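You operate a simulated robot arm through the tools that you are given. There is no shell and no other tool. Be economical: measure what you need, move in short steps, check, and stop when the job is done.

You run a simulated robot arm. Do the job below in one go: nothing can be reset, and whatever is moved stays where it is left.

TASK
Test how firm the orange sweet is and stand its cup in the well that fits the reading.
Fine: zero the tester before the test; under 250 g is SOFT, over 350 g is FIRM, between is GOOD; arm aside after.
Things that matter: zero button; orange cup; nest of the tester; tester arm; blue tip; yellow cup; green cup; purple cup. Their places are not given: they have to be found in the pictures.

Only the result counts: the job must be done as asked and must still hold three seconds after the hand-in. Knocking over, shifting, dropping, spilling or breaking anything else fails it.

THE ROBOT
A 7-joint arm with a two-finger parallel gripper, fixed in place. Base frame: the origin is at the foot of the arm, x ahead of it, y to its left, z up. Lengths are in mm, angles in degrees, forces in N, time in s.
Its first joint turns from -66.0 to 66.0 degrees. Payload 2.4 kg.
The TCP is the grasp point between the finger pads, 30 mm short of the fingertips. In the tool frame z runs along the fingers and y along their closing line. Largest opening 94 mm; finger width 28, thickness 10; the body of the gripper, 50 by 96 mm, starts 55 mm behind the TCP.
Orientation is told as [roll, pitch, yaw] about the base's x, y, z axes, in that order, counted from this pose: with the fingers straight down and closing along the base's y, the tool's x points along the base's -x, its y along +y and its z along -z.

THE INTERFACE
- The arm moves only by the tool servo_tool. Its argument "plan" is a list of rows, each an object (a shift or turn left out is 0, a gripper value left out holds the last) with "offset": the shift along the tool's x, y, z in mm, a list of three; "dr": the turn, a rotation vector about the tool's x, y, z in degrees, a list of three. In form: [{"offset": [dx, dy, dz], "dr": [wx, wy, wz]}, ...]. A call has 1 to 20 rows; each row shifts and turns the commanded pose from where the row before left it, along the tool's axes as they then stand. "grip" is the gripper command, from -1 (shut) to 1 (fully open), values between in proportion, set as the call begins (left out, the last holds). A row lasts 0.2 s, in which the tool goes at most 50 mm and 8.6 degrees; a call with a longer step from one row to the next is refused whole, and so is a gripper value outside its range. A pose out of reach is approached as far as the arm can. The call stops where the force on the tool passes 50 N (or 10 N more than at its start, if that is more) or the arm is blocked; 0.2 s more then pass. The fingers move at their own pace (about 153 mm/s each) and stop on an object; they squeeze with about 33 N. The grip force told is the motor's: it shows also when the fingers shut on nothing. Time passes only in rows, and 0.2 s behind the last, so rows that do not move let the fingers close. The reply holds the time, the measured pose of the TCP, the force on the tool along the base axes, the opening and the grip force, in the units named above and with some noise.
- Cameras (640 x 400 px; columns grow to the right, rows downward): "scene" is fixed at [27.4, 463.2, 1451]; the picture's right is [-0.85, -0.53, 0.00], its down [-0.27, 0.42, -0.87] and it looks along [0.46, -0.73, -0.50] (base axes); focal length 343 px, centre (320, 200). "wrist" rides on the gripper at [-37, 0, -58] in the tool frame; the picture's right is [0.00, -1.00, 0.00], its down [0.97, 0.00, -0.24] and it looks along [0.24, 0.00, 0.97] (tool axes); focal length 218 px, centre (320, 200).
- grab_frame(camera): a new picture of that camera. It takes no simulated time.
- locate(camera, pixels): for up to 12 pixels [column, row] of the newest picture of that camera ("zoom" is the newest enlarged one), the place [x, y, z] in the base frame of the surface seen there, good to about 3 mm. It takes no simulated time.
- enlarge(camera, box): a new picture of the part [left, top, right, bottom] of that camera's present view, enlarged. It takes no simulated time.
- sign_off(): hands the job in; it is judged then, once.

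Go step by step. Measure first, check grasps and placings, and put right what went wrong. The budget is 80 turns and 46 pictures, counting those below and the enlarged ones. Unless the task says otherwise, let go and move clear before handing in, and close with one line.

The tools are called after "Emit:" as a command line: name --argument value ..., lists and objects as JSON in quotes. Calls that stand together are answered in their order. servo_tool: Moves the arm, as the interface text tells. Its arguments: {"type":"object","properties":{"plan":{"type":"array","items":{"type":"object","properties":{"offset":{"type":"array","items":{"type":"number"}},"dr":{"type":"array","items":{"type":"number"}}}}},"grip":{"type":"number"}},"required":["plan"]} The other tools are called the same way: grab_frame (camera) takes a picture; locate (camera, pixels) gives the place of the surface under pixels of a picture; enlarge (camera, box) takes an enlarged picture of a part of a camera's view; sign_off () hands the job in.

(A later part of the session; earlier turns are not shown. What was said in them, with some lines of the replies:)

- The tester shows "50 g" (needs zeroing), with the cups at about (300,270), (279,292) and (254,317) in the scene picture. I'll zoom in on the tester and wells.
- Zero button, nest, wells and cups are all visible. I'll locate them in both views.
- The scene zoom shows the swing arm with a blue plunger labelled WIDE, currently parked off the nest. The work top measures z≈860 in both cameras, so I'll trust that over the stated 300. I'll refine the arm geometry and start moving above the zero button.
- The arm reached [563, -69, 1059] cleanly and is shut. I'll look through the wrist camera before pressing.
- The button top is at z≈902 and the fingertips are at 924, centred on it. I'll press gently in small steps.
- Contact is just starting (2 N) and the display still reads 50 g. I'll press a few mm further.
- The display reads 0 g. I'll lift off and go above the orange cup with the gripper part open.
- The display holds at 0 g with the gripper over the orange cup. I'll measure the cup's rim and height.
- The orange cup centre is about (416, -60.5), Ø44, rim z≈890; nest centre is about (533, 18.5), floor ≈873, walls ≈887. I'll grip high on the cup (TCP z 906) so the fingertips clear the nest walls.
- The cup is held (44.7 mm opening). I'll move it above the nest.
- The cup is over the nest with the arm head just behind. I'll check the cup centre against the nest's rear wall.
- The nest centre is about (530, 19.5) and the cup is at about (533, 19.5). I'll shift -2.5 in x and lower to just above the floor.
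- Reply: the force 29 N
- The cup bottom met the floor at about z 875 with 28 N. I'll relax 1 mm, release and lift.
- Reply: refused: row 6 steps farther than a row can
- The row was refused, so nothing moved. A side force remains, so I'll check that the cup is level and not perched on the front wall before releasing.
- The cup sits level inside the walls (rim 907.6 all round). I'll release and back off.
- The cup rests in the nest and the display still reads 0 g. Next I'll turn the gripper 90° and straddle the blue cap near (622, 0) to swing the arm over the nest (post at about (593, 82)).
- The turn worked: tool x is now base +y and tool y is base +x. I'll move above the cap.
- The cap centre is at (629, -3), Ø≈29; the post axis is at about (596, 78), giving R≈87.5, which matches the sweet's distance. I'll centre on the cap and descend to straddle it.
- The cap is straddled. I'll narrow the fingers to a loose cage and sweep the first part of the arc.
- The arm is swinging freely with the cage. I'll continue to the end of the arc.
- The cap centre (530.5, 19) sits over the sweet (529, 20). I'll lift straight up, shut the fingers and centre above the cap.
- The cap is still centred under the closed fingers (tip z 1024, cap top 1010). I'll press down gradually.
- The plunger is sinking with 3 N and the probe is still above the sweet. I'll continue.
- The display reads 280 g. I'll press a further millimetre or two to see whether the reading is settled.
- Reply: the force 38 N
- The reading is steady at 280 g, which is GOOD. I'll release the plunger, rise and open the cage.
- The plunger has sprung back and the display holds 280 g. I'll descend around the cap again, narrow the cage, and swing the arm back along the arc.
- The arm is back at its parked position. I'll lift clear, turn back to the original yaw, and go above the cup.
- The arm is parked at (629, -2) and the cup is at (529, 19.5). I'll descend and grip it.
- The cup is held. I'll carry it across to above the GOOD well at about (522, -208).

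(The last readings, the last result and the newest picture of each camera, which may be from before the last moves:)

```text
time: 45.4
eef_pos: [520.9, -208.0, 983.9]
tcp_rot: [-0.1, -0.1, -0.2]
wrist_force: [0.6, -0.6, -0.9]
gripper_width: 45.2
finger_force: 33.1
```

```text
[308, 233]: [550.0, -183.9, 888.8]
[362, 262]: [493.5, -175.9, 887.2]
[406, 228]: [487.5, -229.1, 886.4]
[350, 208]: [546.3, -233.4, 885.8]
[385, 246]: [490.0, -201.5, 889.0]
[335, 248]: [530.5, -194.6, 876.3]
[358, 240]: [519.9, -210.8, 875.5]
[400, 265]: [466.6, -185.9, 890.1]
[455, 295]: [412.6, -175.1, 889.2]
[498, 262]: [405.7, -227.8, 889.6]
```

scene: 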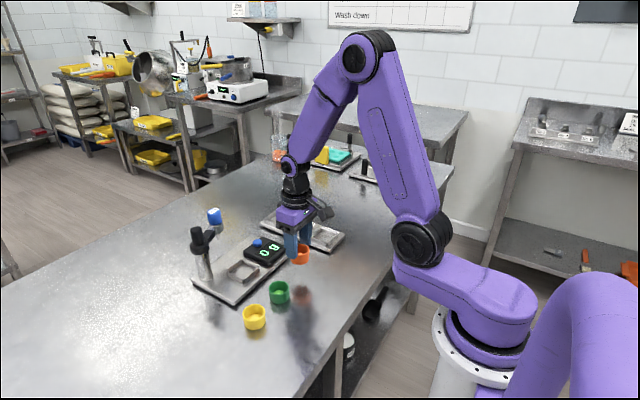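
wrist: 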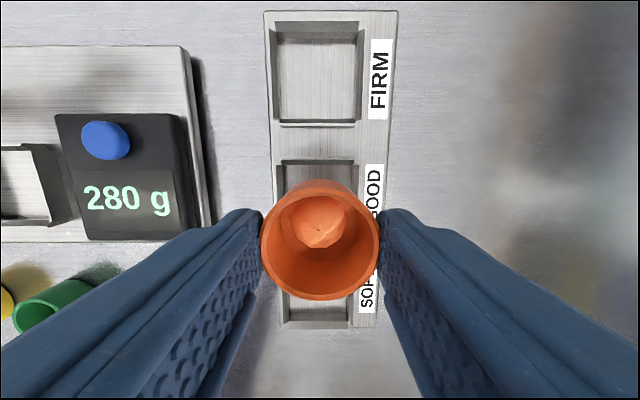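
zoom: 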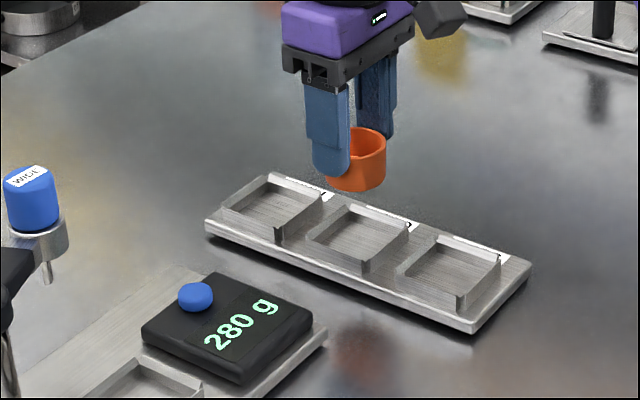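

The GOOD well spans x 490–548 and y -235 to -177, so its centre is (519.5, -206). I'll adjust and lower.

Emit:
servo_tool --plan '[{"offset": [1.5, 2.3, 0]}, {"offset": [0, 0, 20]}, {"offset": [0, 0, 20]}, {"offset": [0, 0, 10]}, {"offset": [0, 0, 5]}, {"offset": [0, 0, 2]}, {"offset": [0, 0, 1]}, {"offset": [0, 0, 1]}, {"offset": [0, 0, 0]}]'

Emit:
grab_frame --camera "wrist"

Emit:
enlarge --camera "scene" --box '[260, 195, 350, 260]'

```text
time: 47.4
eef_pos: [518.8, -205.5, 924.9]
tcp_rot: [-0.1, -0.1, -0.1]
wrist_force: [-1.3, 0.4, -0.7]
gripper_width: 45.2
finger_force: 32.9
```

```text
9 pictures are left
```

wrist: 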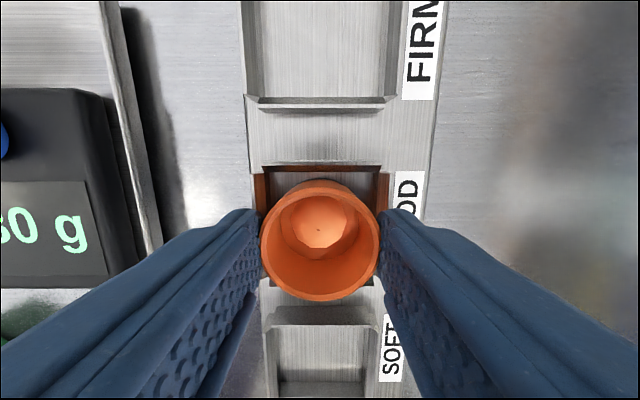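

```text
6.15 times, centred on (305, 228) of scene
```

zoom: 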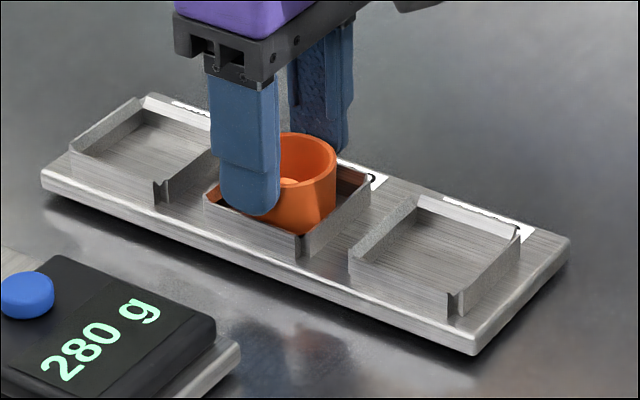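

The cup is inside the walls of the GOOD well with no contact yet. I'll lower a little more.

Emit:
servo_tool --plan '[{"offset": [0, 0, 0.7]}, {"offset": [0, 0, 0.7]}, {"offset": [0, 0, 0]}]'

```text
time: 48.2
eef_pos: [519.9, -205.1, 924.6]
tcp_rot: [0.0, -0.2, 0.0]
wrist_force: [-2.9, 1.6, 17.8]
gripper_width: 44.7
finger_force: 33.0
```

Floor contact (18 N). I'll relax slightly, release, and lift away.

Emit:
servo_tool --plan '[{"offset": [0, 0, -0.7]}, {"offset": [0, 0, 0]}]'

Emit:
servo_tool --plan '[{"offset": [0, 0, 0]}, {"offset": [0, 0, 0]}, {"offset": [0, 0, -10]}, {"offset": [0, 0, -25]}, {"offset": [0, 0, -40]}, {"offset": [0, 0, -40]}, {"offset": [40, 0, -20]}, {"offset": [40, 0, 0]}, {"offset": [0, 0, 0]}]' --grip 0.35

Emit:
grab_frame --camera "wrist"

Emit:
enlarge --camera "scene" --box '[180, 180, 360, 335]'

```text
time: 48.8
eef_pos: [520.2, -205.3, 923.5]
tcp_rot: [0.0, -0.2, -0.1]
wrist_force: [-1.1, -0.3, 13.3]
gripper_width: 45.2
finger_force: 33.0
```

```text
time: 50.8
eef_pos: [438.8, -205.6, 1057.9]
tcp_rot: [0.0, -0.2, -0.2]
wrist_force: [-0.5, 0.0, -0.4]
gripper_width: 63.5
finger_force: 0.1
```

```text
7 pictures are left
```

wrist: 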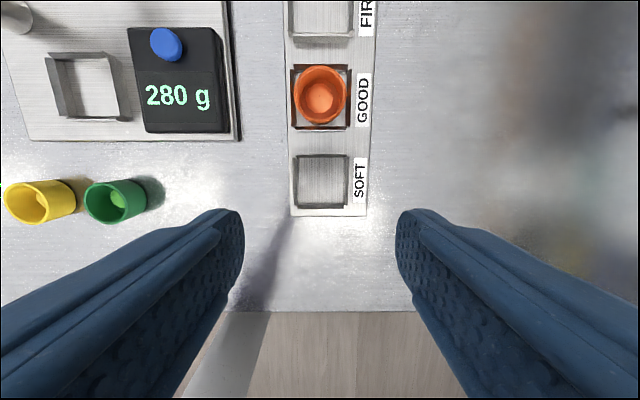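

```text
2.58 times, centred on (270, 258) of scene
```

zoom: 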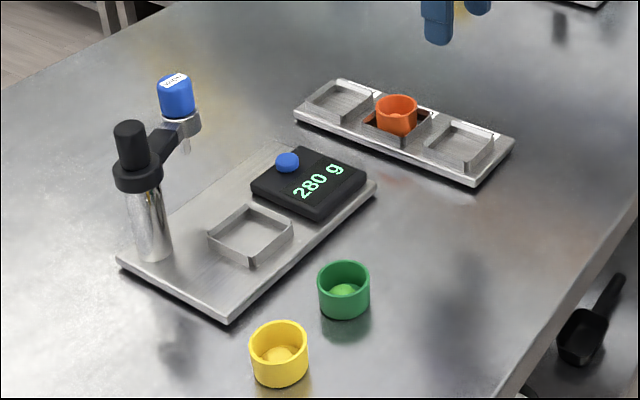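

The orange cup stands in the GOOD well, the tester arm is parked aside, the other cups are untouched and the gripper is clear. I'm handing in.

Emit:
sign_off

```text
The job is handed in.
```

The orange sweet read 280 g on the zeroed tester, which is GOOD, so its cup now stands in the GOOD well with the tester arm back aside.
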